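You operate a simulated robot arm through the tools that you are given. There is no shell and no other tool.

Carry out the task below with a simulated robot arm. There is one attempt and no reset: what you move stays moved.

Task
Join chain piece No 46 to the piece on the button plate, narrow ends together.
Fine: push them together, press the flat red button once for the link, then the big yellow button once for its keeper.

The check looks at the end state, three seconds after you hand in, the way a careful person would. Anything else that was tipped, shoved, dropped, spilled or broken makes it a failure.

Robot
A 7-joint arm with a two-finger parallel gripper, fixed in place. Base frame: the origin is at the foot of the arm, x ahead of it, y to its left, z up; the work surface is at about z = 908. Units: mm, degrees, N and s.
Its first joint turns from -149.0 to 149.0 degrees. Payload 3.43 kg.
Tool frame: the origin (TCP) lies between the finger pads and is the grasp point; the fingertips stand 30 mm ahead of it; z points along the fingers, y is the line along which they close. The gripper opens to 94 mm. The fingers are 28 mm wide and 10 mm thick; the gripper's body (50 by 96 mm) begins 55 mm behind the TCP.
Orientation is told as [roll, pitch, yaw] about the base's x, y, z axes, in that order, counted from this pose: with the fingers straight down and closing along the base's y, the tool's x points along the base's -x, its y along +y and its z along -z.

Tools
- The arm moves only by the tool play_rows. Its arguments are lists of equal length, an entry for each row: "angular": the turn, a rotation vector about the tool's x, y, z in units of 8 degrees (1.0 is 8 degrees), a list of three; "travel": the shift along the tool's x, y, z in units of 50 mm (1.0 is 50 mm), a list of three; "claw": the opening, from 0 (shut) to 1 (fully open). In form: {"angular": [[rx, ry, rz], ...], "travel": [[tx, ty, tz], ...], "claw": [claw, ...]}. A call has 1 to 20 rows; each row shifts and turns the commanded pose from where the row before left it, along the tool's axes as they then stand. A call with a number of a shift or a turn outside -1 to 1 is refused whole. A row lasts 0.2 s, in which the tool goes at most 50 mm and 8.6 degrees; a call with a longer step from one row to the next is refused whole, and so is a gripper value outside its range. A pose out of reach is approached as far as the arm can. The call stops where the force on the tool passes 40 N (or 10 N more than at its start, if that is more) or the arm is blocked; 0.2 s more then pass. Each finger travels about 45 mm/s and halts on what it meets, pressing with about 25 N; the grip force reading is that of the motor and also rises with nothing between the fingers. The clock runs only during rows and for 0.2 s after the last one: add rows that do not move to give the fingers time. The reply holds the time, the measured pose of the TCP, the force on the tool along the base axes, the opening and the grip force, in the units named above and with some noise, with the torque about the TCP (base axes, N m) and any sound that the robot's microphone picked up, and new pictures: "show" is both (left out), scene, wrist or none.
- Cameras (640 x 400 px; columns grow to the right, rows downward): "scene" is fixed at [51.2, 647.7, 1640.5]; the picture's right is [-0.33, -0.94, 0.00], its down [-0.61, 0.21, -0.77] and it looks along [0.72, -0.26, -0.64] (base axes); focal length 368 px, centre (320, 200). "wrist" rides on the gripper at [76, 14, -102] in the tool frame; the picture's right is [-0.18, 0.98, 0.00], its down [-0.75, -0.14, -0.64] and it looks along [-0.63, -0.12, 0.77] (tool axes); focal length 243 px, centre (320, 200). There is no depth. A picture from a camera that has moved, and an enlarged one, comes with that camera's place and axes in the base frame and with its lens.
- zoom(camera, box): a new picture of the part [left, top, right, bottom] of that camera's present view, enlarged. No time passes.
- job_done(): hands the job in; it is judged then, once.

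Places have to be worked out from the pictures, the camera data and where the tool is seen. Open the gripper and draw the arm clear of the work before you hand the job in, unless the task says otherwise.

The tools are called after "Emit:" by a JSON object that holds its "api" and its "payload". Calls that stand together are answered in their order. play_rows: Moves the arm, as the interface text tells. Its arguments: {"type":"object","properties":{"angular":{"type":"array"},"travel":{"type":"array"},"claw":{"type":"array"},"show":{"type":"string","enum":["both","scene","wrist","none"]}},"required":["angular","travel","claw"]} The other tools are called the same way: zoom (camera, box) takes an enlarged picture of a part of a camera's view; job_done () hands the job in.

At the start:

```text
time_s: 0.0
tcp_pos: [965.3, 215.7, 1197.0]
tool_rot: [0.0, 0.0, 0.0]
wrist_force: [0.9, -0.1, 0.1]
torque: [-0.01, 0.02, 0.02]
gripper_width: 94.1
grip_force: 0.1
```

scene: 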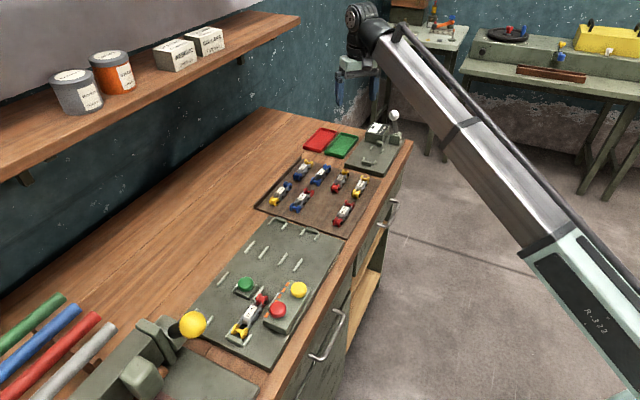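
wrist: 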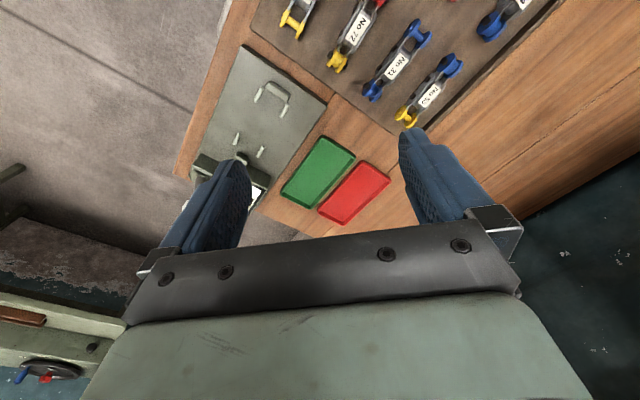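

I'll first look closer at the button plate and the tray of chain pieces in the scene view to read the labels.

Emit:
{"api": "zoom", "payload": {"camera": "scene", "box": [180, 210, 350, 370]}}

Emit:
{"api": "zoom", "payload": {"camera": "scene", "box": [250, 120, 410, 240]}}

Emit:
{"api": "zoom", "payload": {"camera": "wrist", "box": [260, 0, 580, 140]}}

```text
2.50 times, centred on (265, 290) of scene
camera zoom: at [51.2, 647.7, 1640.5], right [-0.33, -0.94, 0.0], down [-0.61, 0.21, -0.77], along [0.72, -0.26, -0.64], focal length 919 px, centre (458, -25)
```

zoom: 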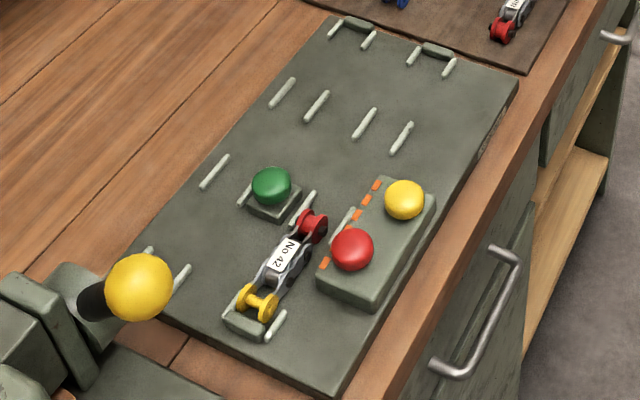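

```text
3.33 times, centred on (330, 180) of scene
camera zoom: at [51.2, 647.7, 1640.5], right [-0.33, -0.94, 0.0], down [-0.61, 0.21, -0.77], along [0.72, -0.26, -0.64], focal length 1225 px, centre (287, 267)
```

zoom: 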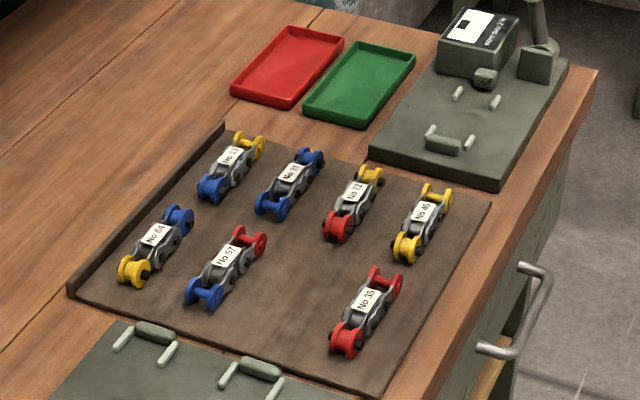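

```text
2.00 times, centred on (420, 70) of wrist
camera zoom: at [886.3, 231.0, 1299.6], right [0.18, 0.98, 0.0], down [0.75, -0.14, 0.64], along [0.63, -0.12, -0.77], focal length 485 px, centre (120, 460)
```

zoom: 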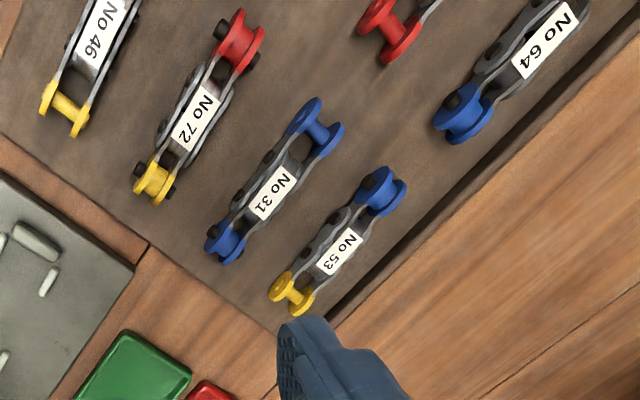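

The pieces and buttons are visible; No 46 lies in the tray near (875, 215) and No 42 on the button plate near (530, 630), both lying along about -45°. I'll bring the wrist camera nearer to No 46 with the tool yawed to match its line, well above everything.

Emit:
{"api": "play_rows", "payload": {"angular": [[0, 0, 0], [0, 0, 0], [0, 0, 0], [0, 0, 0], [0, 0, 0], [0, 0, 0], [0, 0, 0.9375], [0, 0, 0.9375], [0, 0, 0.9375], [0, 0, 0.9375], [0, 0, 0.9375], [0, 0, 0.9375], [0, 0, 0], [0, 0, 0]], "travel": [[0.57, 0.397, 0.39], [0.57, 0.397, 0.39], [0.57, 0.397, 0.39], [0.57, 0.397, 0.39], [0.57, 0.397, 0.39], [0.57, 0.397, 0.39], [0, 0, 0], [0, 0, 0], [0, 0, 0], [0, 0, 0], [0, 0, 0], [0, 0, 0], [0, 0, 0], [0, 0, 0]], "claw": [1, 1, 1, 1, 1, 1, 1, 1, 1, 1, 1, 1, 1, 1]}}

```text
time_s: 3.0
tcp_pos: [792.6, 336.3, 1079.8]
tool_rot: [-0.1, 0.0, -45.1]
wrist_force: [-0.1, 0.4, 0.2]
torque: [-0.02, -0.01, 0.01]
gripper_width: 94.3
grip_force: 0.1
camera wrist: at [747.8, 400.2, 1182.5], right [0.83, 0.56, 0.0], down [0.43, -0.63, 0.64], along [0.36, -0.53, -0.77], focal length 243 px, centre (320, 200)
```

scene: 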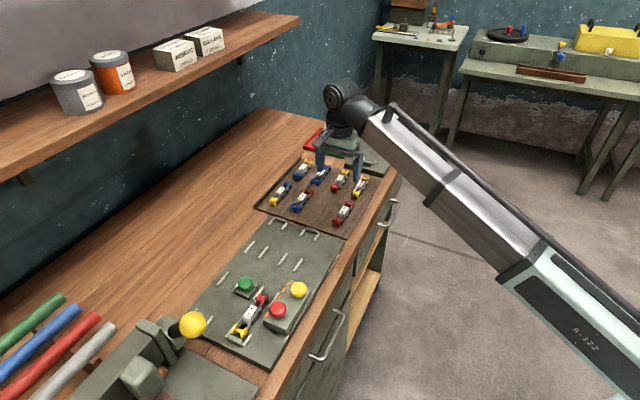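
wrist: 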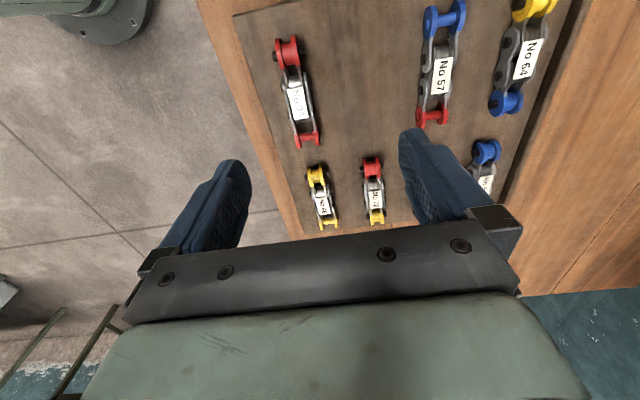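

Emit:
{"api": "zoom", "payload": {"camera": "wrist", "box": [270, 150, 410, 240]}}

Emit:
{"api": "zoom", "payload": {"camera": "wrist", "box": [250, 0, 570, 160]}}

Emit:
{"api": "zoom", "payload": {"camera": "scene", "box": [220, 270, 320, 350]}}

```text
4.44 times, centred on (340, 195) of wrist
camera zoom: at [747.8, 400.2, 1182.5], right [0.83, 0.56, 0.0], down [0.43, -0.63, 0.64], along [0.36, -0.53, -0.77], focal length 1078 px, centre (231, 222)
```

zoom: 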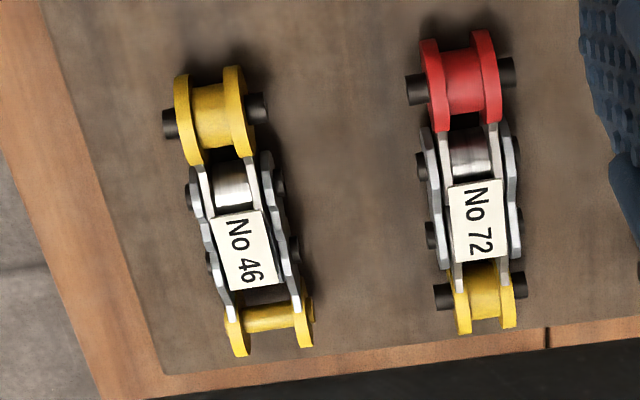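

```text
2.00 times, centred on (410, 80) of wrist
camera zoom: at [747.8, 400.2, 1182.5], right [0.83, 0.56, 0.0], down [0.43, -0.63, 0.64], along [0.36, -0.53, -0.77], focal length 485 px, centre (140, 440)
```

zoom: 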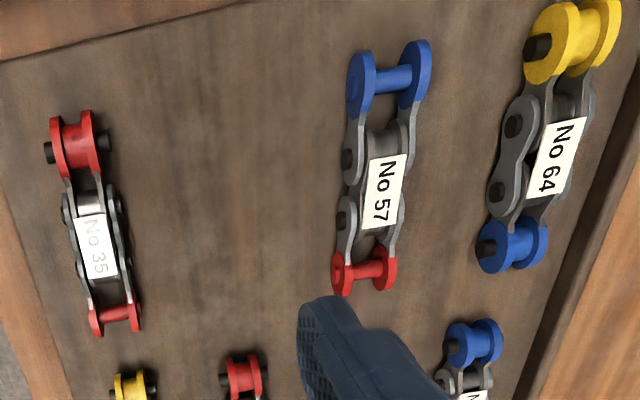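

```text
5.00 times, centred on (270, 310) of scene
camera zoom: at [51.2, 647.7, 1640.5], right [-0.33, -0.94, 0.0], down [-0.61, 0.21, -0.77], along [0.72, -0.26, -0.64], focal length 1838 px, centre (570, -350)
```

zoom: 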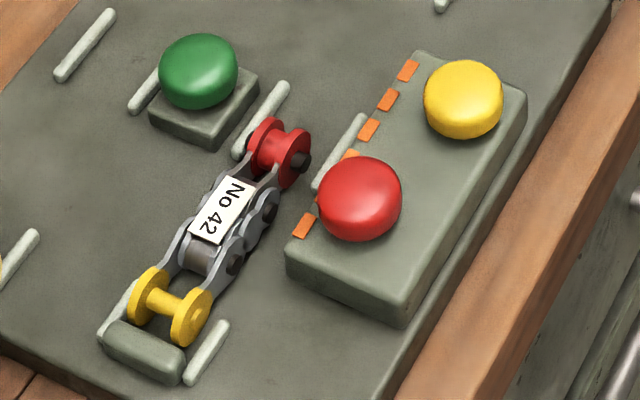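

The zooms show that each piece end is either narrow (thick barrel with black pin stubs) or wide (thin axle): No 46's narrow end is the yellow one facing the button plate, and No 42's narrow end is the red one facing the tray, so no flip is needed. Next I'll take the camera up and over the button plate to measure the lane, rails, stop and buttons.

Emit:
{"api": "play_rows", "payload": {"angular": [[0, 0, 0], [0, 0, 0], [0, 0, 0], [0, 0, 0], [0, 0, 0], [0, 0, 0], [0, 0, 0], [0, 0, 0], [0, 0, 0], [0, 0, 0], [0, 0, 0]], "travel": [[0.878, 0.033, -0.156], [0.878, 0.033, -0.156], [0.878, 0.033, -0.156], [0.878, 0.033, -0.156], [0.878, 0.033, -0.156], [0.878, 0.033, -0.156], [0.878, 0.033, -0.156], [0.878, 0.033, -0.156], [0.878, 0.033, -0.156], [0, 0, 0], [0, 0, 0]], "claw": [1, 1, 1, 1, 1, 1, 1, 1, 1, 1, 1]}}

```text
time_s: 5.4
tcp_pos: [524.1, 626.8, 1149.4]
tool_rot: [0.0, 0.0, -44.9]
wrist_force: [-0.8, 0.1, -0.1]
torque: [-0.01, -0.01, 0.0]
gripper_width: 94.0
grip_force: 0.1
camera wrist: at [479.4, 691.1, 1252.7], right [0.83, 0.56, 0.0], down [0.43, -0.63, 0.64], along [0.36, -0.53, -0.77], focal length 243 px, centre (320, 200)
```

scene: 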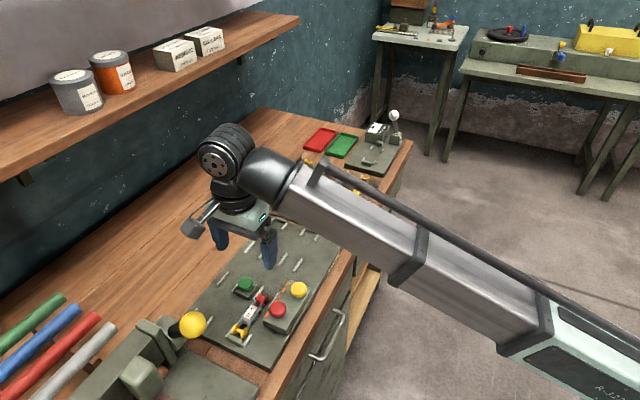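
wrist: 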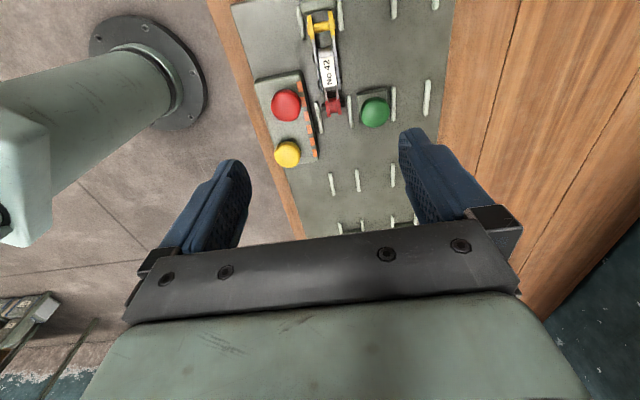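

Emit:
{"api": "zoom", "payload": {"camera": "wrist", "box": [240, 0, 450, 130]}}

Emit:
{"api": "zoom", "payload": {"camera": "wrist", "box": [250, 80, 450, 240]}}

```text
3.05 times, centred on (345, 65) of wrist
camera zoom: at [479.4, 691.1, 1252.7], right [0.83, 0.56, 0.0], down [0.43, -0.63, 0.64], along [0.36, -0.53, -0.77], focal length 739 px, centre (244, 611)
```

zoom: 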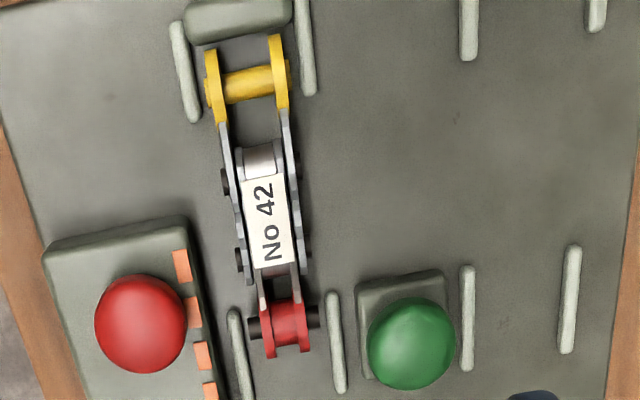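

```text
2.50 times, centred on (350, 160) of wrist
camera zoom: at [479.4, 691.1, 1252.7], right [0.83, 0.56, 0.0], down [0.43, -0.63, 0.64], along [0.36, -0.53, -0.77], focal length 606 px, centre (245, 300)
```

zoom: 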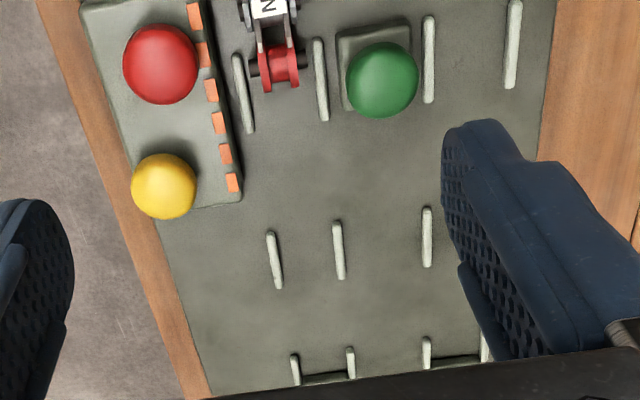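

The lane holding No 42 runs at -45° (center line x+y ≈ 1166), with 42's red narrow end near (557, 609) and already at its stop; the red button is near (504, 584, 957) and the yellow near (538, 528, 959). Now I'll return above No 46 (about (875, 222)), partly close the fingers so they clear the neighbours, and look again from closer up.

Emit:
{"api": "play_rows", "payload": {"angular": [[0, 0, 0], [0, 0, 0], [0, 0, 0], [0, 0, 0], [0, 0, 0], [0, 0, 0], [0, 0, 0], [0, 0, 0], [0, 0, 0], [0, 0, 0], [0, 0, 0], [0, 0, -0.25], [0, 0, 0], [0, 0, 0], [0, 0, 0], [0, 0, 0], [0, 0, 0]], "travel": [[-0.972, -0.0693, 0], [-0.972, -0.0693, 0], [-0.972, -0.0693, 0], [-0.972, -0.0693, 0], [-0.972, -0.0693, 0], [-0.972, -0.0693, 0], [-0.972, -0.0693, 0], [-0.972, -0.0693, 0], [-0.972, -0.0693, 0], [-0.972, -0.0693, 0], [-0.972, -0.0693, 0], [0, 0, 0], [0, 0, 0.8], [0, 0, 0.8], [0, 0, 0.8], [0, 0, 0], [0, 0, 0]], "claw": [1, 1, 1, 0.9, 0.8, 0.7, 0.6, 0.55, 0.55, 0.55, 0.55, 0.55, 0.55, 0.55, 0.55, 0.55, 0.55]}}

```text
time_s: 9.0
tcp_pos: [874.1, 220.9, 1031.1]
tool_rot: [0.1, -0.1, -42.9]
wrist_force: [-0.4, -0.2, 0.2]
torque: [-0.01, -0.02, 0.0]
gripper_width: 51.6
grip_force: 0.1
camera wrist: at [826.9, 284.2, 1133.2], right [0.81, 0.59, 0.0], down [0.45, -0.62, 0.64], along [0.38, -0.52, -0.77], focal length 243 px, centre (320, 200)
```

scene: 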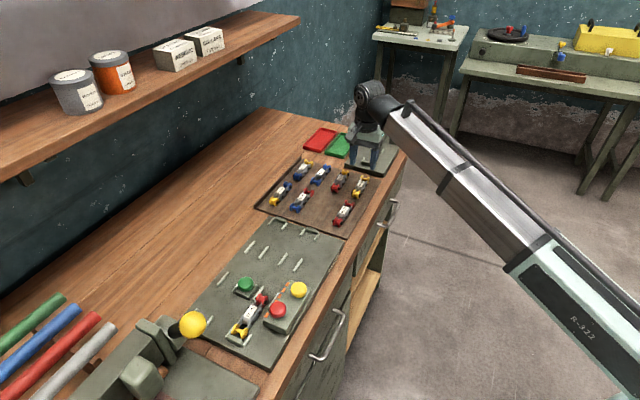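
wrist: 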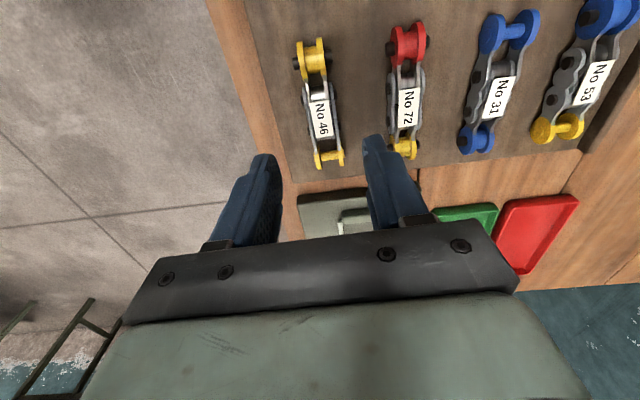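

Emit:
{"api": "zoom", "payload": {"camera": "wrist", "box": [240, 20, 432, 180]}}

```text
2.50 times, centred on (336, 100) of wrist
camera zoom: at [826.9, 284.2, 1133.2], right [0.81, 0.59, 0.0], down [0.45, -0.62, 0.64], along [0.38, -0.52, -0.77], focal length 606 px, centre (280, 450)
```

zoom: 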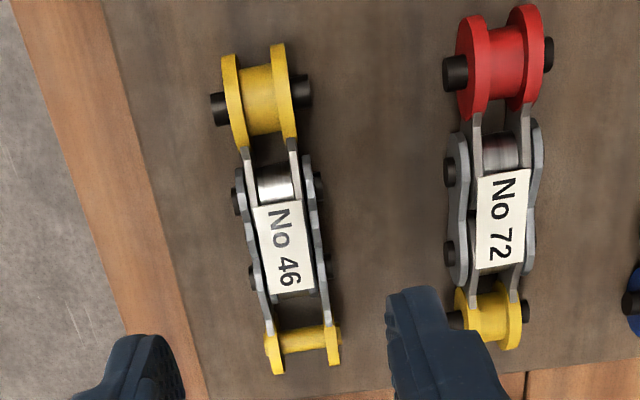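

No 46's axis measures about -43.3°, midpoint about (875, 221.5), and the fingers straddle it centrally. I'll descend to put the fingertips around z = 917, still open, and check.

Emit:
{"api": "play_rows", "payload": {"angular": [[0, 0, -0.04], [0, 0, 0], [0, 0, 0], [0, 0, 0], [0, 0, 0], [0, 0, 0]], "travel": [[0, 0.016, 0.45], [0, 0, 0.45], [0, 0, 0.4], [0, 0, 0.37], [0, 0, 0], [0, 0, 0]], "claw": [0.55, 0.55, 0.55, 0.55, 0.55, 0.55]}}

```text
time_s: 10.4
tcp_pos: [875.4, 220.3, 947.0]
tool_rot: [0.0, 0.0, -42.7]
wrist_force: [-0.4, -0.1, 0.0]
torque: [0.02, -0.01, -0.04]
gripper_width: 51.7
grip_force: 0.1
camera wrist: at [827.8, 283.8, 1049.4], right [0.8, 0.6, 0.0], down [0.46, -0.61, 0.64], along [0.38, -0.51, -0.77], focal length 243 px, centre (320, 200)
```

scene: 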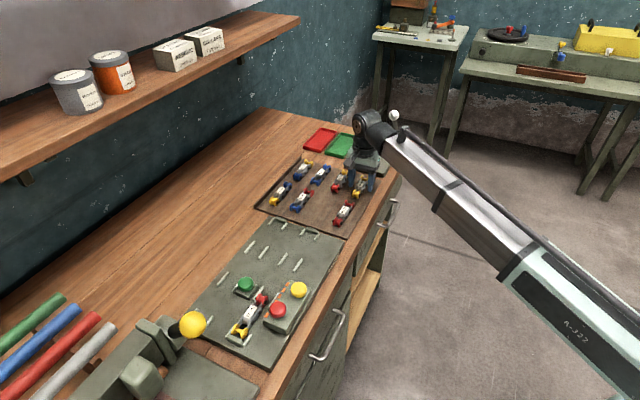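
wrist: 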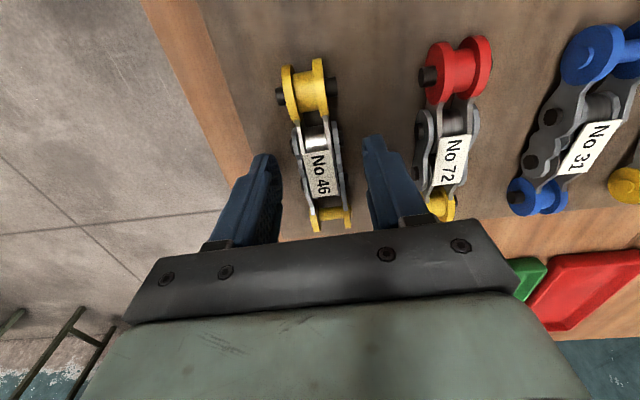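

Emit:
{"api": "zoom", "payload": {"camera": "wrist", "box": [230, 40, 422, 240]}}

Emit:
{"api": "zoom", "payload": {"camera": "scene", "box": [310, 140, 410, 220]}}

```text
2.00 times, centred on (326, 140) of wrist
camera zoom: at [827.8, 283.8, 1049.4], right [0.8, 0.6, 0.0], down [0.46, -0.61, 0.64], along [0.38, -0.51, -0.77], focal length 485 px, centre (308, 320)
```

zoom: 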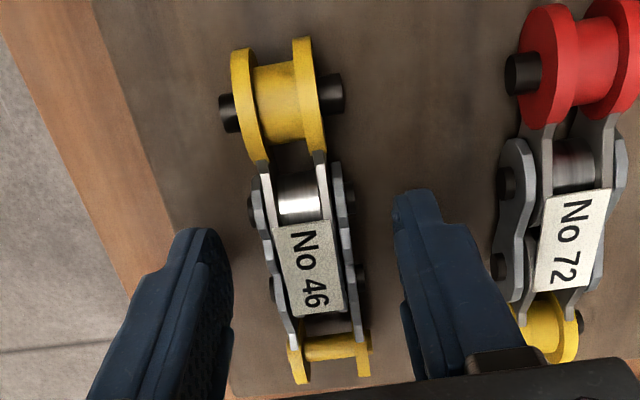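

```text
5.00 times, centred on (360, 180) of scene
camera zoom: at [51.2, 647.7, 1640.5], right [-0.33, -0.94, 0.0], down [-0.61, 0.21, -0.77], along [0.72, -0.26, -0.64], focal length 1838 px, centre (120, 300)
```

zoom: 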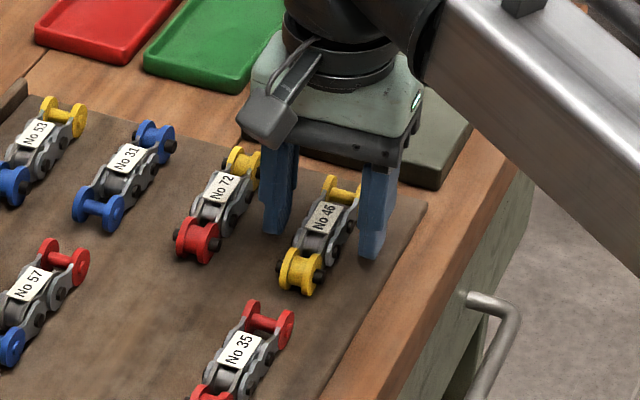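

The fingers flank the label section of No 46 evenly, clear of No 72 and the tray. I'll close the gripper here and watch the width and force readings.

Emit:
{"api": "play_rows", "payload": {"angular": [[0, 0, 0], [0, 0, 0], [0, 0, 0], [0, 0, 0], [0, 0, 0], [0, 0, 0]], "travel": [[0, 0, 0], [0, 0, 0], [0, 0, 0], [0, 0, 0], [0, 0, 0], [0, 0, 0]], "claw": [0.4, 0.3, 0.15, 0, 0, 0]}}

```text
time_s: 11.8
tcp_pos: [875.2, 221.8, 947.0]
tool_rot: [0.0, 0.0, -42.7]
wrist_force: [0.1, 1.4, 0.9]
torque: [-0.04, -0.07, 0.01]
gripper_width: 29.5
grip_force: 25.8
camera wrist: at [827.8, 283.8, 1049.5], right [0.8, 0.6, 0.0], down [0.46, -0.61, 0.64], along [0.38, -0.51, -0.77], focal length 243 px, centre (320, 200)
```

scene: 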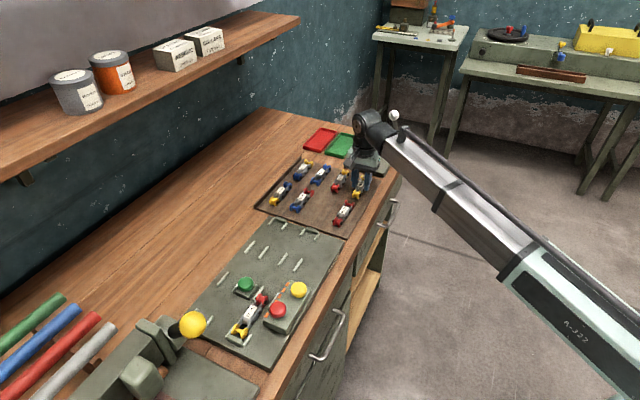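
wrist: 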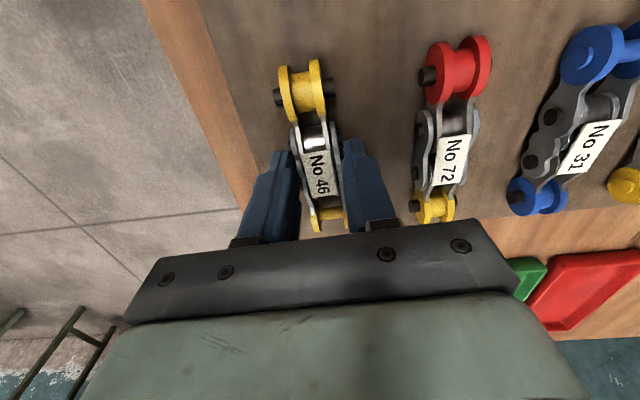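

The grip closed on 29.5 mm with about 26 N, so No 46 is held. I'll lift straight up slowly and check that the piece comes along level.

Emit:
{"api": "play_rows", "payload": {"angular": [[0, 0, 0], [0, 0, 0], [0, 0, 0], [0, 0, 0], [0, 0, 0], [0, 0, 0], [0, 0, 0]], "travel": [[0, 0, -0.1], [0, 0, -0.2], [0, 0, -0.4], [0, 0, -0.6], [0, 0, -0.6], [0, 0, -0.4], [0, 0, 0]], "claw": [0, 0, 0, 0, 0, 0, 0]}}

Emit:
{"api": "zoom", "payload": {"camera": "wrist", "box": [230, 40, 422, 240]}}

Emit:
{"api": "zoom", "payload": {"camera": "scene", "box": [310, 100, 410, 180]}}

```text
time_s: 13.4
tcp_pos: [876.2, 220.8, 1062.0]
tool_rot: [0.1, 0.0, -42.7]
wrist_force: [-0.4, 0.2, -2.3]
torque: [0.0, 0.0, 0.03]
gripper_width: 29.6
grip_force: 25.1
camera wrist: at [828.1, 283.9, 1164.5], right [0.8, 0.6, 0.0], down [0.46, -0.61, 0.64], along [0.38, -0.51, -0.77], focal length 243 px, centre (320, 200)
```

scene: 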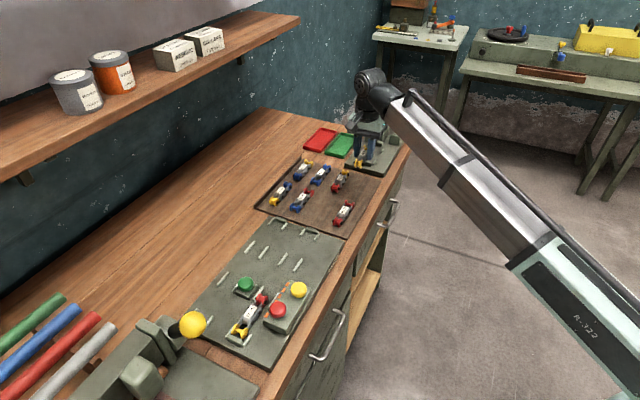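
wrist: 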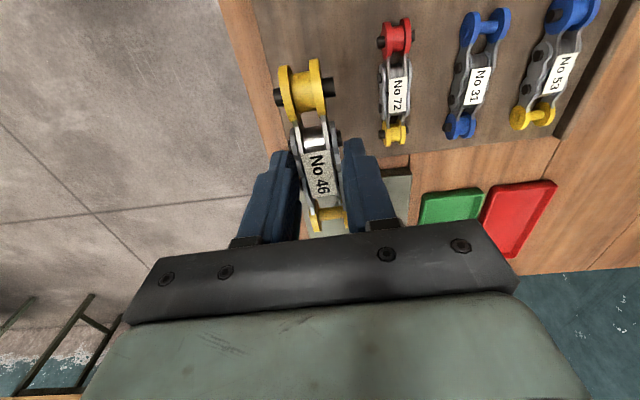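

```text
2.00 times, centred on (326, 140) of wrist
camera zoom: at [828.1, 283.9, 1164.5], right [0.8, 0.6, 0.0], down [0.46, -0.61, 0.64], along [0.38, -0.51, -0.77], focal length 485 px, centre (308, 320)
```

zoom: 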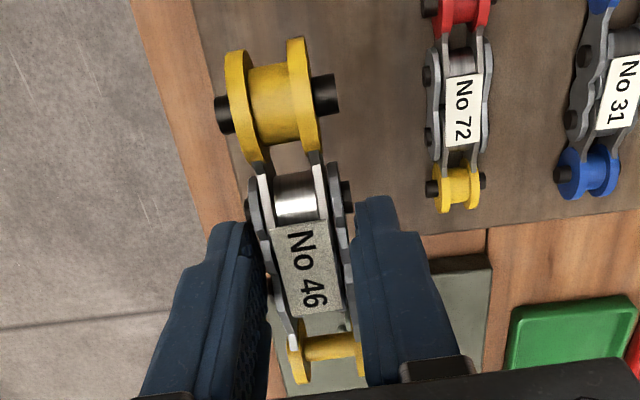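

```text
5.00 times, centred on (360, 140) of scene
camera zoom: at [51.2, 647.7, 1640.5], right [-0.33, -0.94, 0.0], down [-0.61, 0.21, -0.77], along [0.72, -0.26, -0.64], focal length 1838 px, centre (120, 500)
```

zoom: 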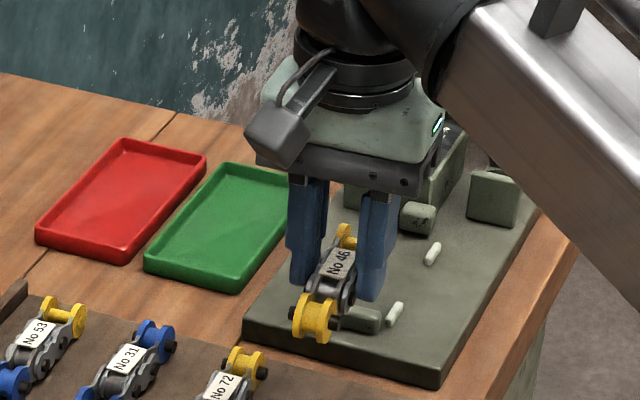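

The piece is held level and square (about 1° skew in the fingers). I'll turn 3.3° so its axis matches the lane's -45° and carry it high to above the lane, a bit short of contact with No 42.

Emit:
{"api": "play_rows", "payload": {"angular": [[0, 0, 0.41], [0, 0, 0], [0, 0, 0], [0, 0, 0], [0, 0, 0], [0, 0, 0], [0, 0, 0], [0, 0, 0], [0, 0, 0], [0, 0, 0], [0, 0, 0], [0, 0, 0]], "travel": [[0, 0, 0], [0.929, 0.0938, 0], [0.929, 0.0938, 0], [0.929, 0.0938, 0], [0.929, 0.0938, 0], [0.929, 0.0938, 0], [0.929, 0.0938, 0], [0.929, 0.0938, 0], [0.929, 0.0938, 0], [0.929, 0.0938, 0], [0, 0, 0], [0, 0, 0]], "claw": [0, 0, 0, 0, 0, 0, 0, 0, 0, 0, 0, 0]}}

Emit:
{"api": "zoom", "payload": {"camera": "wrist", "box": [200, 0, 456, 240]}}

Emit:
{"api": "zoom", "payload": {"camera": "scene", "box": [200, 200, 340, 330]}}

```text
time_s: 16.0
tcp_pos: [614.1, 551.7, 1059.9]
tool_rot: [0.1, 0.0, -46.0]
wrist_force: [0.3, 0.8, -2.1]
torque: [0.0, 0.01, 0.02]
gripper_width: 29.7
grip_force: 25.3
camera wrist: at [570.3, 616.9, 1162.8], right [0.83, 0.55, 0.0], down [0.42, -0.64, 0.64], along [0.35, -0.54, -0.77], focal length 243 px, centre (320, 200)
```

scene: 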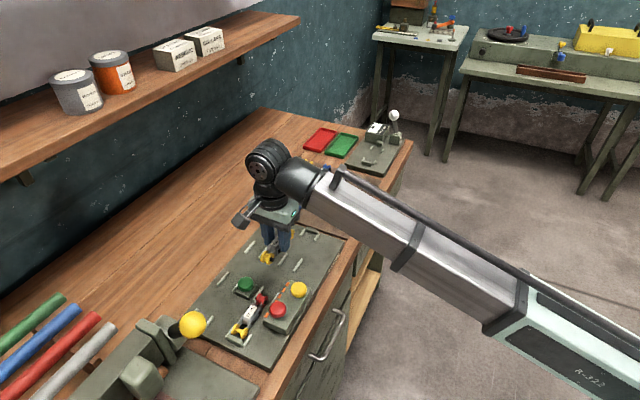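
wrist: 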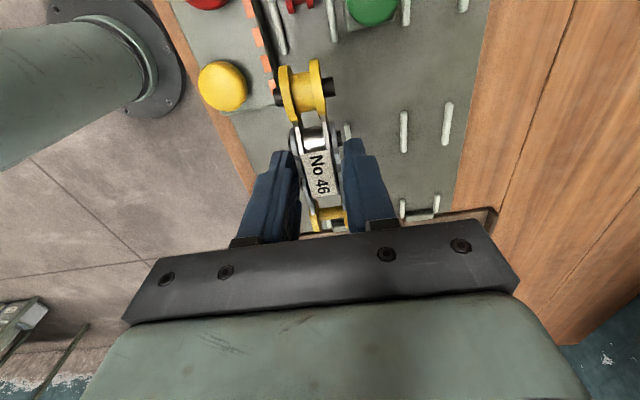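

```text
1.67 times, centred on (328, 120) of wrist
camera zoom: at [570.3, 616.9, 1162.8], right [0.83, 0.55, 0.0], down [0.42, -0.64, 0.64], along [0.35, -0.54, -0.77], focal length 404 px, centre (307, 333)
```

zoom: 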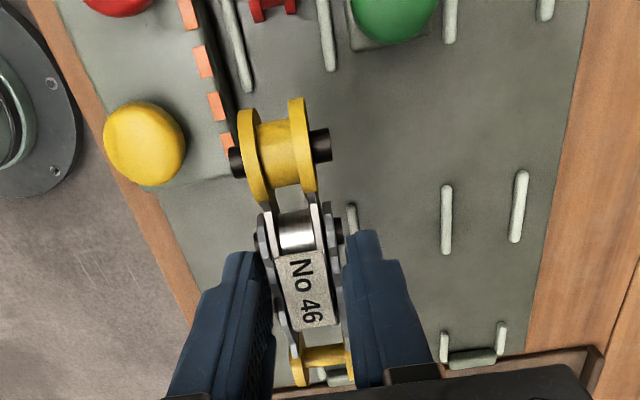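

```text
3.08 times, centred on (270, 265) of scene
camera zoom: at [51.2, 647.7, 1640.5], right [-0.33, -0.94, 0.0], down [-0.61, 0.21, -0.77], along [0.72, -0.26, -0.64], focal length 1131 px, centre (474, 0)
```

zoom: 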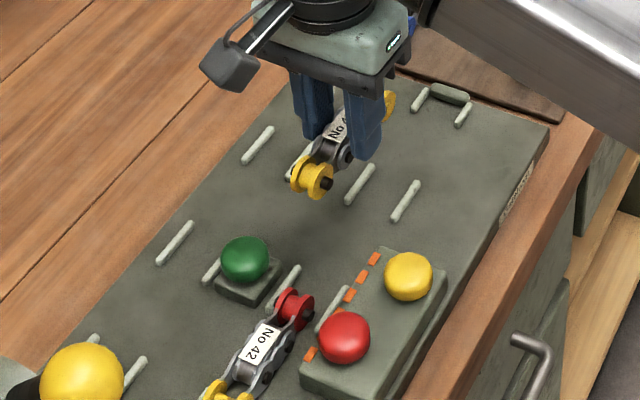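

No 46 hangs centred over the lane (about s = 44 along, n = 824 across) with roughly 15 mm to spare before No 42's red end. I'll descend to about 8 mm above the plate contact height and check.

Emit:
{"api": "play_rows", "payload": {"angular": [[0, 0, 0], [0, 0, 0], [0, 0, 0], [0, 0, 0], [0, 0, 0], [0, 0, 0]], "travel": [[0, 0, 0.6], [0, 0, 0.6], [0, 0, 0.5], [0, 0, 0.25], [0, 0, 0], [0, 0, 0]], "claw": [0, 0, 0, 0, 0, 0]}}

Emit:
{"api": "zoom", "payload": {"camera": "wrist", "box": [200, 0, 456, 240]}}

Emit:
{"api": "zoom", "payload": {"camera": "scene", "box": [210, 220, 320, 330]}}

```text
time_s: 17.4
tcp_pos: [615.3, 553.1, 963.4]
tool_rot: [-0.1, 0.0, -46.0]
wrist_force: [-0.5, -0.3, -2.0]
torque: [-0.01, 0.0, 0.0]
gripper_width: 30.3
grip_force: 25.1
camera wrist: at [571.2, 616.9, 1066.1], right [0.83, 0.55, 0.0], down [0.42, -0.64, 0.64], along [0.35, -0.54, -0.77], focal length 243 px, centre (320, 200)
```

scene: 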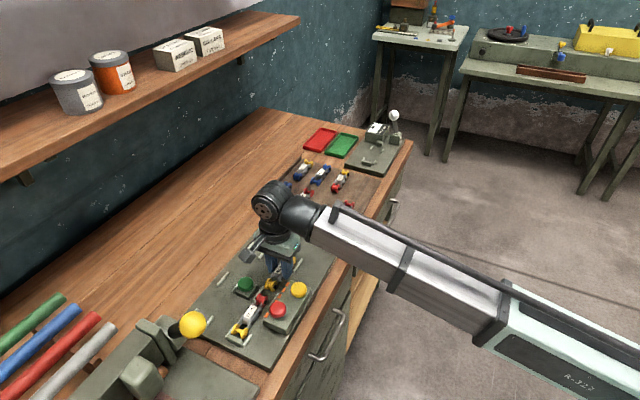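
wrist: 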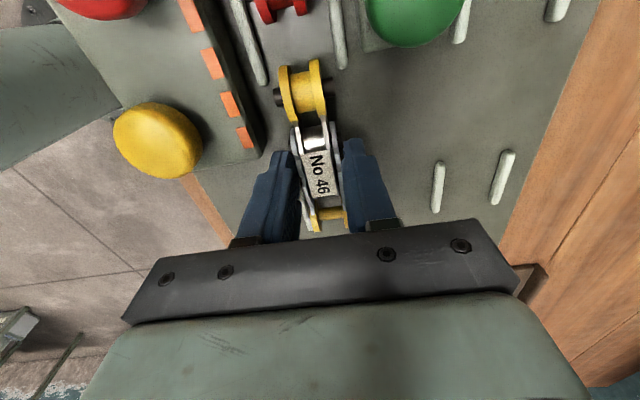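

```text
1.67 times, centred on (328, 120) of wrist
camera zoom: at [571.2, 616.9, 1066.1], right [0.83, 0.55, 0.0], down [0.42, -0.64, 0.64], along [0.35, -0.54, -0.77], focal length 404 px, centre (307, 333)
```

zoom: 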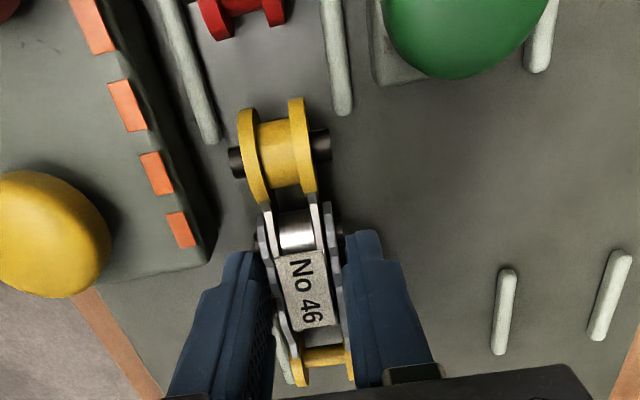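

```text
3.64 times, centred on (265, 275) of scene
camera zoom: at [51.2, 647.7, 1640.5], right [-0.33, -0.94, 0.0], down [-0.61, 0.21, -0.77], along [0.72, -0.26, -0.64], focal length 1336 px, centre (520, -73)
```

zoom: 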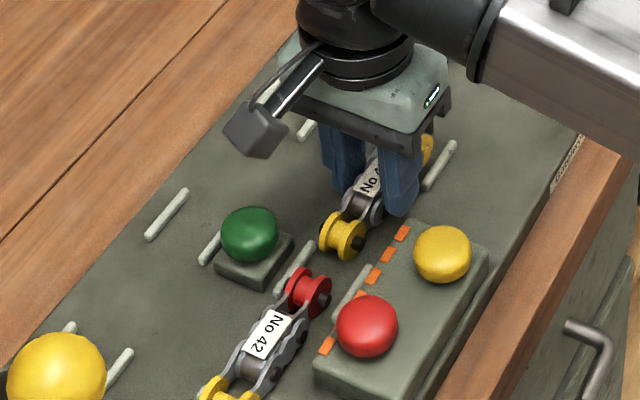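

Alignment is good: the piece's narrow end sits centred between the rail ends and in line with No 42's red end. I'll lower in small steps toward the plate and watch the vertical force.

Emit:
{"api": "play_rows", "payload": {"angular": [[0, 0, 0], [0, 0, 0], [0, 0, 0], [0, 0, 0]], "travel": [[0, 0, 0.08], [0, 0, 0.06], [0, 0, 0.04], [0, 0, 0]], "claw": [0, 0, 0, 0], "show": "none"}}

```text
time_s: 18.4
tcp_pos: [613.9, 551.0, 956.3]
tool_rot: [0.0, 0.0, -46.0]
wrist_force: [1.3, 2.1, 20.3]
torque: [0.02, 0.0, -0.01]
gripper_width: 29.8
grip_force: 24.7
```

Contact with the plate at about TCP z = 956 (20 N up, no torque, so it sits flat). I'll ease up about 1.8 mm to leave only light contact, then slide 9 mm along the lane toward No 42.

Emit:
{"api": "play_rows", "payload": {"angular": [[0, 0, 0], [0, 0, 0], [0, 0, 0], [0, 0, 0], [0, 0, 0], [0, 0, 0]], "travel": [[0, 0, -0.036], [0, 0, 0], [0.06, -0.001, 0], [0.06, -0.001, 0], [0.06, -0.001, 0], [0, 0, 0]], "claw": [0, 0, 0, 0, 0, 0]}}

Emit:
{"api": "zoom", "payload": {"camera": "wrist", "box": [200, 0, 456, 240]}}

Emit:
{"api": "zoom", "payload": {"camera": "scene", "box": [210, 240, 310, 330]}}

```text
time_s: 19.8
tcp_pos: [609.2, 556.4, 958.1]
tool_rot: [0.0, -0.1, -46.1]
wrist_force: [-0.6, -0.5, -3.2]
torque: [0.0, -0.01, 0.01]
gripper_width: 29.4
grip_force: 24.7
camera wrist: at [564.4, 622.8, 1059.5], right [0.83, 0.55, 0.0], down [0.42, -0.64, 0.64], along [0.35, -0.54, -0.77], focal length 243 px, centre (320, 200)
```

scene: 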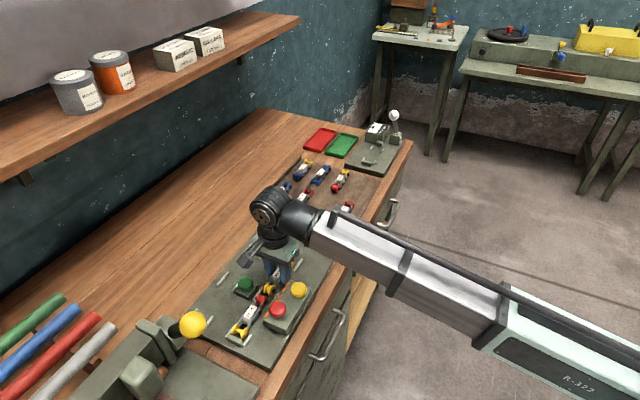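
wrist: 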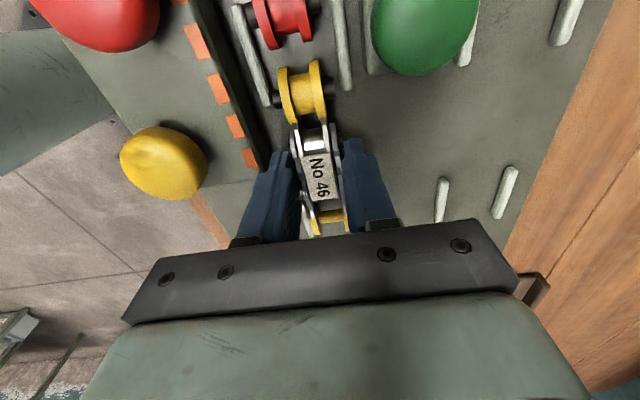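

```text
1.67 times, centred on (328, 120) of wrist
camera zoom: at [564.4, 622.8, 1059.5], right [0.83, 0.55, 0.0], down [0.42, -0.64, 0.64], along [0.35, -0.54, -0.77], focal length 404 px, centre (307, 333)
```

zoom: 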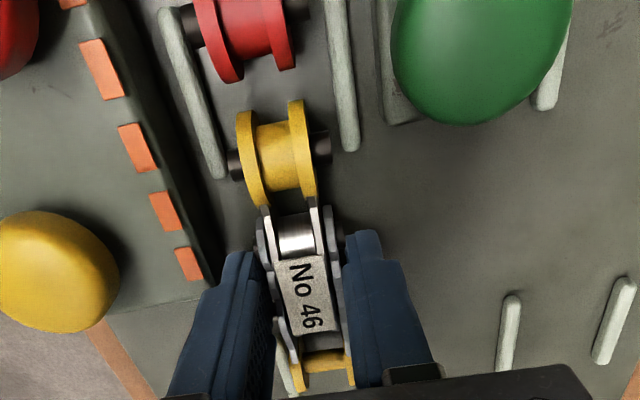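

```text
4.44 times, centred on (260, 285) of scene
camera zoom: at [51.2, 647.7, 1640.5], right [-0.33, -0.94, 0.0], down [-0.61, 0.21, -0.77], along [0.72, -0.26, -0.64], focal length 1634 px, centre (587, -178)
```

zoom: 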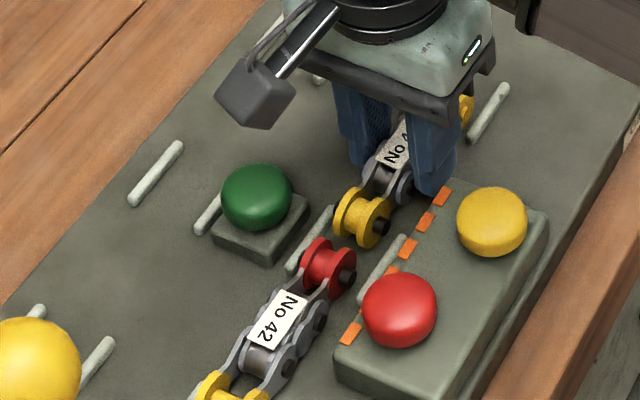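

The piece now hovers just at the plate with about 5–6 mm left before the red end. I'll lower 1 mm for light contact and slide 4 mm more.

Emit:
{"api": "play_rows", "payload": {"angular": [[0, 0, 0], [0, 0, 0], [0, 0, 0], [0, 0, 0]], "travel": [[0, 0, 0.02], [0.04, -0.0007, 0], [0.04, -0.0007, 0], [0, 0, 0]], "claw": [0, 0, 0, 0], "show": "wrist"}}

Emit:
{"api": "zoom", "payload": {"camera": "wrist", "box": [220, 0, 412, 140]}}

```text
time_s: 20.8
tcp_pos: [605.6, 561.5, 956.4]
tool_rot: [-0.1, 0.0, -45.9]
wrist_force: [-0.2, 1.0, -1.4]
torque: [-0.02, -0.03, 0.01]
gripper_width: 29.8
grip_force: 25.1
camera wrist: at [561.6, 625.8, 1058.6], right [0.83, 0.55, 0.0], down [0.42, -0.64, 0.64], along [0.35, -0.54, -0.77], focal length 243 px, centre (320, 200)
```

wrist: 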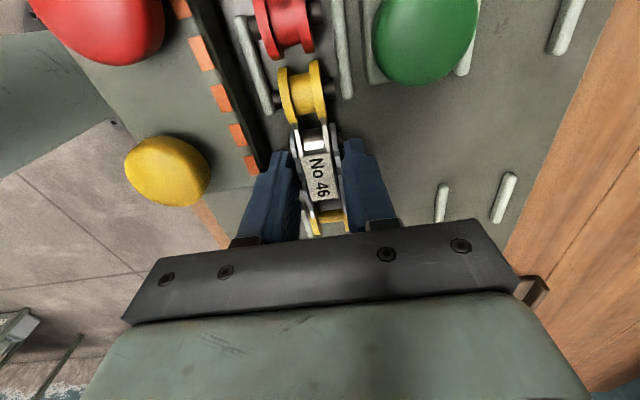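

```text
2.86 times, centred on (316, 70) of wrist
camera zoom: at [561.6, 625.8, 1058.6], right [0.83, 0.55, 0.0], down [0.42, -0.64, 0.64], along [0.35, -0.54, -0.77], focal length 693 px, centre (331, 571)
```

zoom: 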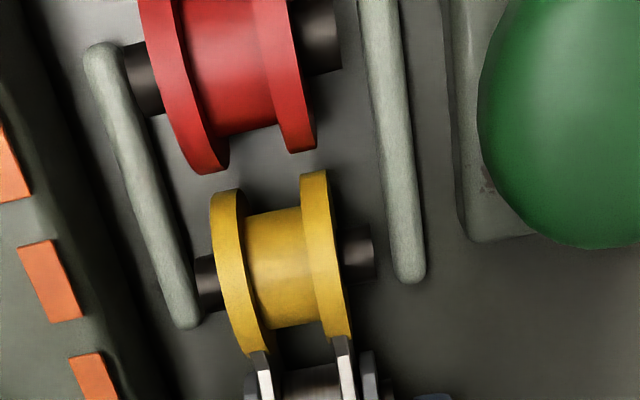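

About 3 mm remain and No 46 sits roughly 1.5 mm to the green side of No 42's line, so I'll nudge it 1.2 mm sideways with a tiny 0.4° turn, then slide 2 mm further.

Emit:
{"api": "play_rows", "payload": {"angular": [[0, 0, -0.05], [0, 0, 0], [0, 0, 0], [0, 0, 0]], "travel": [[0, -0.024, 0], [0.02, 0, 0], [0.02, 0, 0], [0, 0, 0]], "claw": [0, 0, 0, 0], "show": "wrist"}}

Emit:
{"api": "zoom", "payload": {"camera": "wrist", "box": [220, 0, 412, 140]}}

```text
time_s: 21.8
tcp_pos: [603.7, 562.0, 954.6]
tool_rot: [0.0, 0.0, -45.5]
wrist_force: [-0.8, -0.7, -1.1]
torque: [-0.03, -0.03, -0.02]
gripper_width: 29.7
grip_force: 24.6
camera wrist: at [559.0, 626.0, 1058.6], right [0.83, 0.56, 0.0], down [0.43, -0.64, 0.64], along [0.36, -0.53, -0.77], focal length 243 px, centre (320, 200)
```

wrist: 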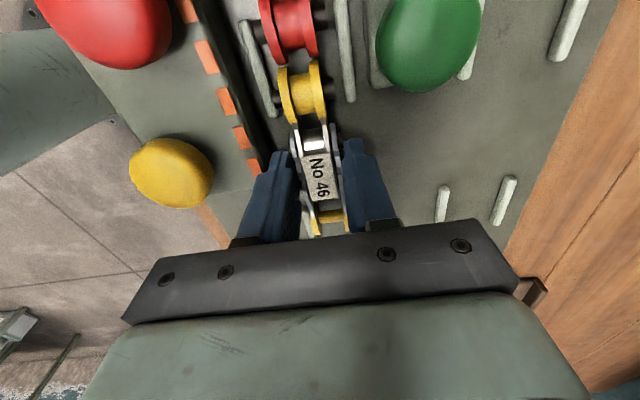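

```text
2.86 times, centred on (316, 70) of wrist
camera zoom: at [559.0, 626.0, 1058.6], right [0.83, 0.56, 0.0], down [0.43, -0.64, 0.64], along [0.36, -0.53, -0.77], focal length 693 px, centre (331, 571)
```

zoom: 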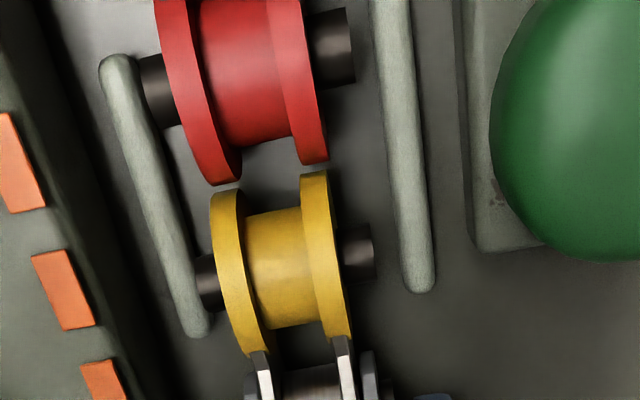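

The ends are now well aligned with about 1 mm gap. I'll push on in fine steps and watch for the contact force along the lane.

Emit:
{"api": "play_rows", "payload": {"angular": [[0, 0, 0], [0, 0, 0], [0, 0, 0], [0, 0, 0]], "travel": [[0.014, 0, 0], [0.014, 0, 0], [0.014, 0, 0], [0, 0, 0]], "claw": [0, 0, 0, 0], "show": "wrist"}}

Emit:
{"api": "zoom", "payload": {"camera": "wrist", "box": [220, 0, 412, 140]}}

Emit:
{"api": "zoom", "payload": {"camera": "scene", "box": [220, 260, 310, 345]}}

```text
time_s: 22.8
tcp_pos: [603.3, 561.7, 955.8]
tool_rot: [0.1, 0.0, -45.7]
wrist_force: [3.1, -1.2, 3.3]
torque: [-0.01, 0.01, 0.01]
gripper_width: 29.5
grip_force: 24.8
camera wrist: at [557.6, 627.3, 1058.6], right [0.83, 0.56, 0.0], down [0.43, -0.64, 0.64], along [0.36, -0.53, -0.77], focal length 243 px, centre (320, 200)
```

wrist: 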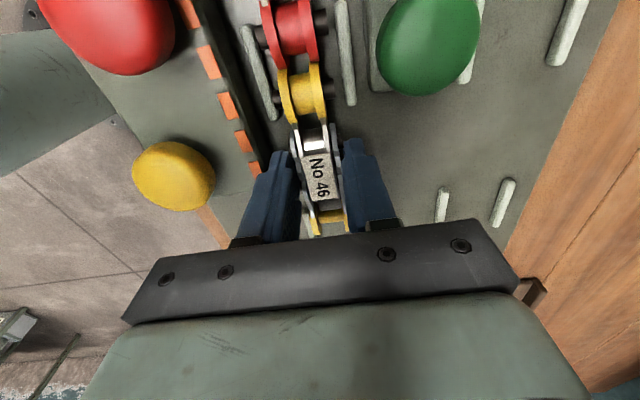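

```text
2.86 times, centred on (316, 70) of wrist
camera zoom: at [557.6, 627.3, 1058.6], right [0.83, 0.56, 0.0], down [0.43, -0.64, 0.64], along [0.36, -0.53, -0.77], focal length 693 px, centre (331, 571)
```

zoom: 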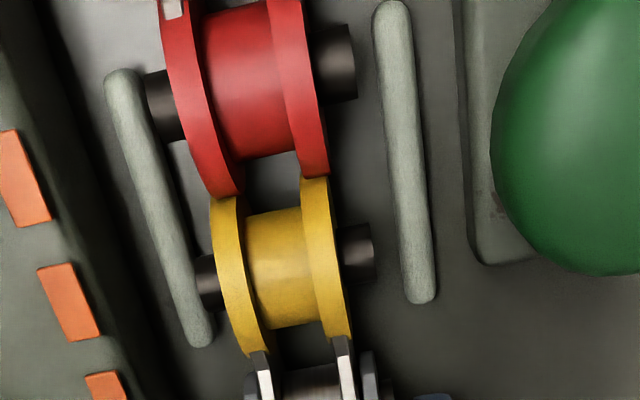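

```text
4.71 times, centred on (265, 302) of scene
camera zoom: at [51.2, 647.7, 1640.5], right [-0.33, -0.94, 0.0], down [-0.61, 0.21, -0.77], along [0.72, -0.26, -0.64], focal length 1730 px, centre (579, -282)
```

zoom: 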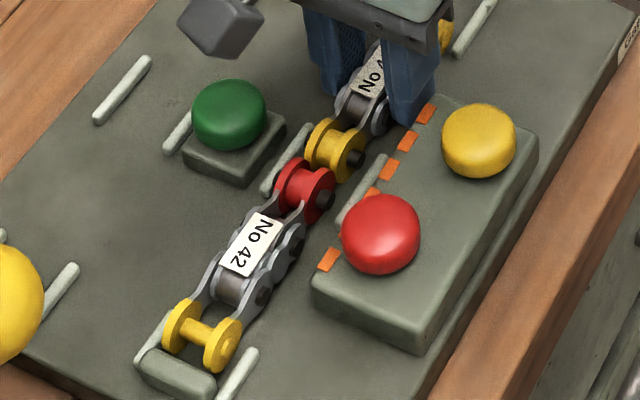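

The flanges now touch (about 3 N along the lane). I'll push a little more to make sure No 42 is seated against its stop.

Emit:
{"api": "play_rows", "payload": {"angular": [[0, 0, 0], [0, 0, 0], [0, 0, 0], [0, 0, 0]], "travel": [[0.014, 0, 0], [0.014, 0, 0], [0, 0, 0], [0, 0, 0]], "claw": [0, 0, 0, 0], "show": "wrist"}}

Emit:
{"api": "zoom", "payload": {"camera": "wrist", "box": [220, 0, 412, 140]}}

Emit:
{"api": "zoom", "payload": {"camera": "scene", "box": [220, 260, 310, 345]}}

```text
time_s: 23.8
tcp_pos: [600.7, 562.9, 956.4]
tool_rot: [-0.1, -0.1, -45.6]
wrist_force: [8.0, -6.6, 8.1]
torque: [0.1, 0.06, 0.0]
gripper_width: 29.5
grip_force: 25.0
camera wrist: at [557.1, 627.7, 1058.5], right [0.83, 0.56, 0.0], down [0.43, -0.64, 0.64], along [0.36, -0.53, -0.77], focal length 243 px, centre (320, 200)
```

wrist: 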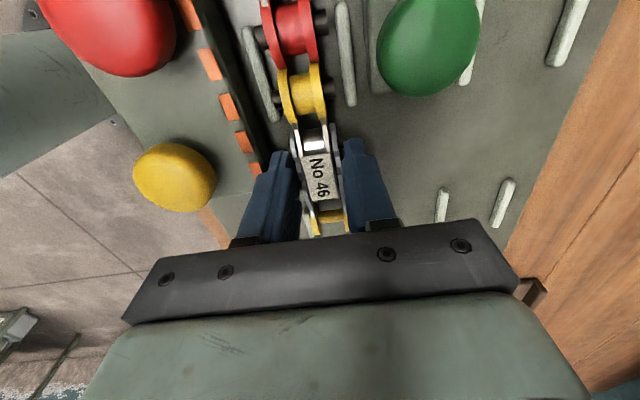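

```text
2.86 times, centred on (316, 70) of wrist
camera zoom: at [557.1, 627.7, 1058.5], right [0.83, 0.56, 0.0], down [0.43, -0.64, 0.64], along [0.36, -0.53, -0.77], focal length 693 px, centre (331, 571)
```

zoom: 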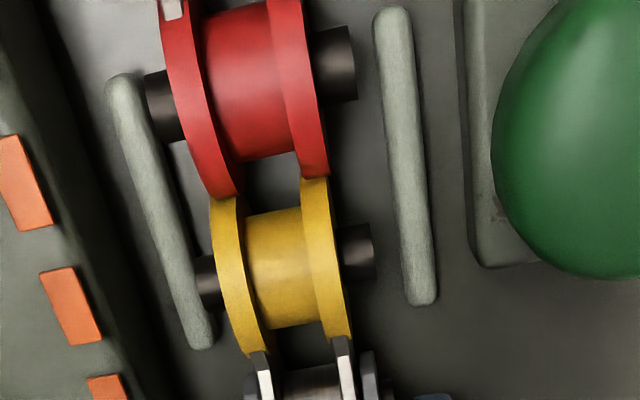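

```text
4.71 times, centred on (265, 302) of scene
camera zoom: at [51.2, 647.7, 1640.5], right [-0.33, -0.94, 0.0], down [-0.61, 0.21, -0.77], along [0.72, -0.26, -0.64], focal length 1730 px, centre (579, -282)
```

zoom: 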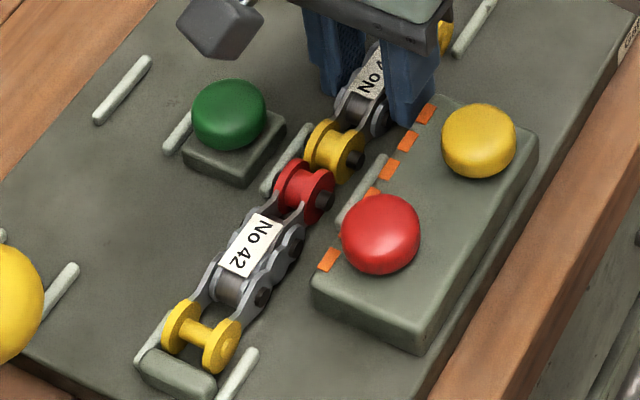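

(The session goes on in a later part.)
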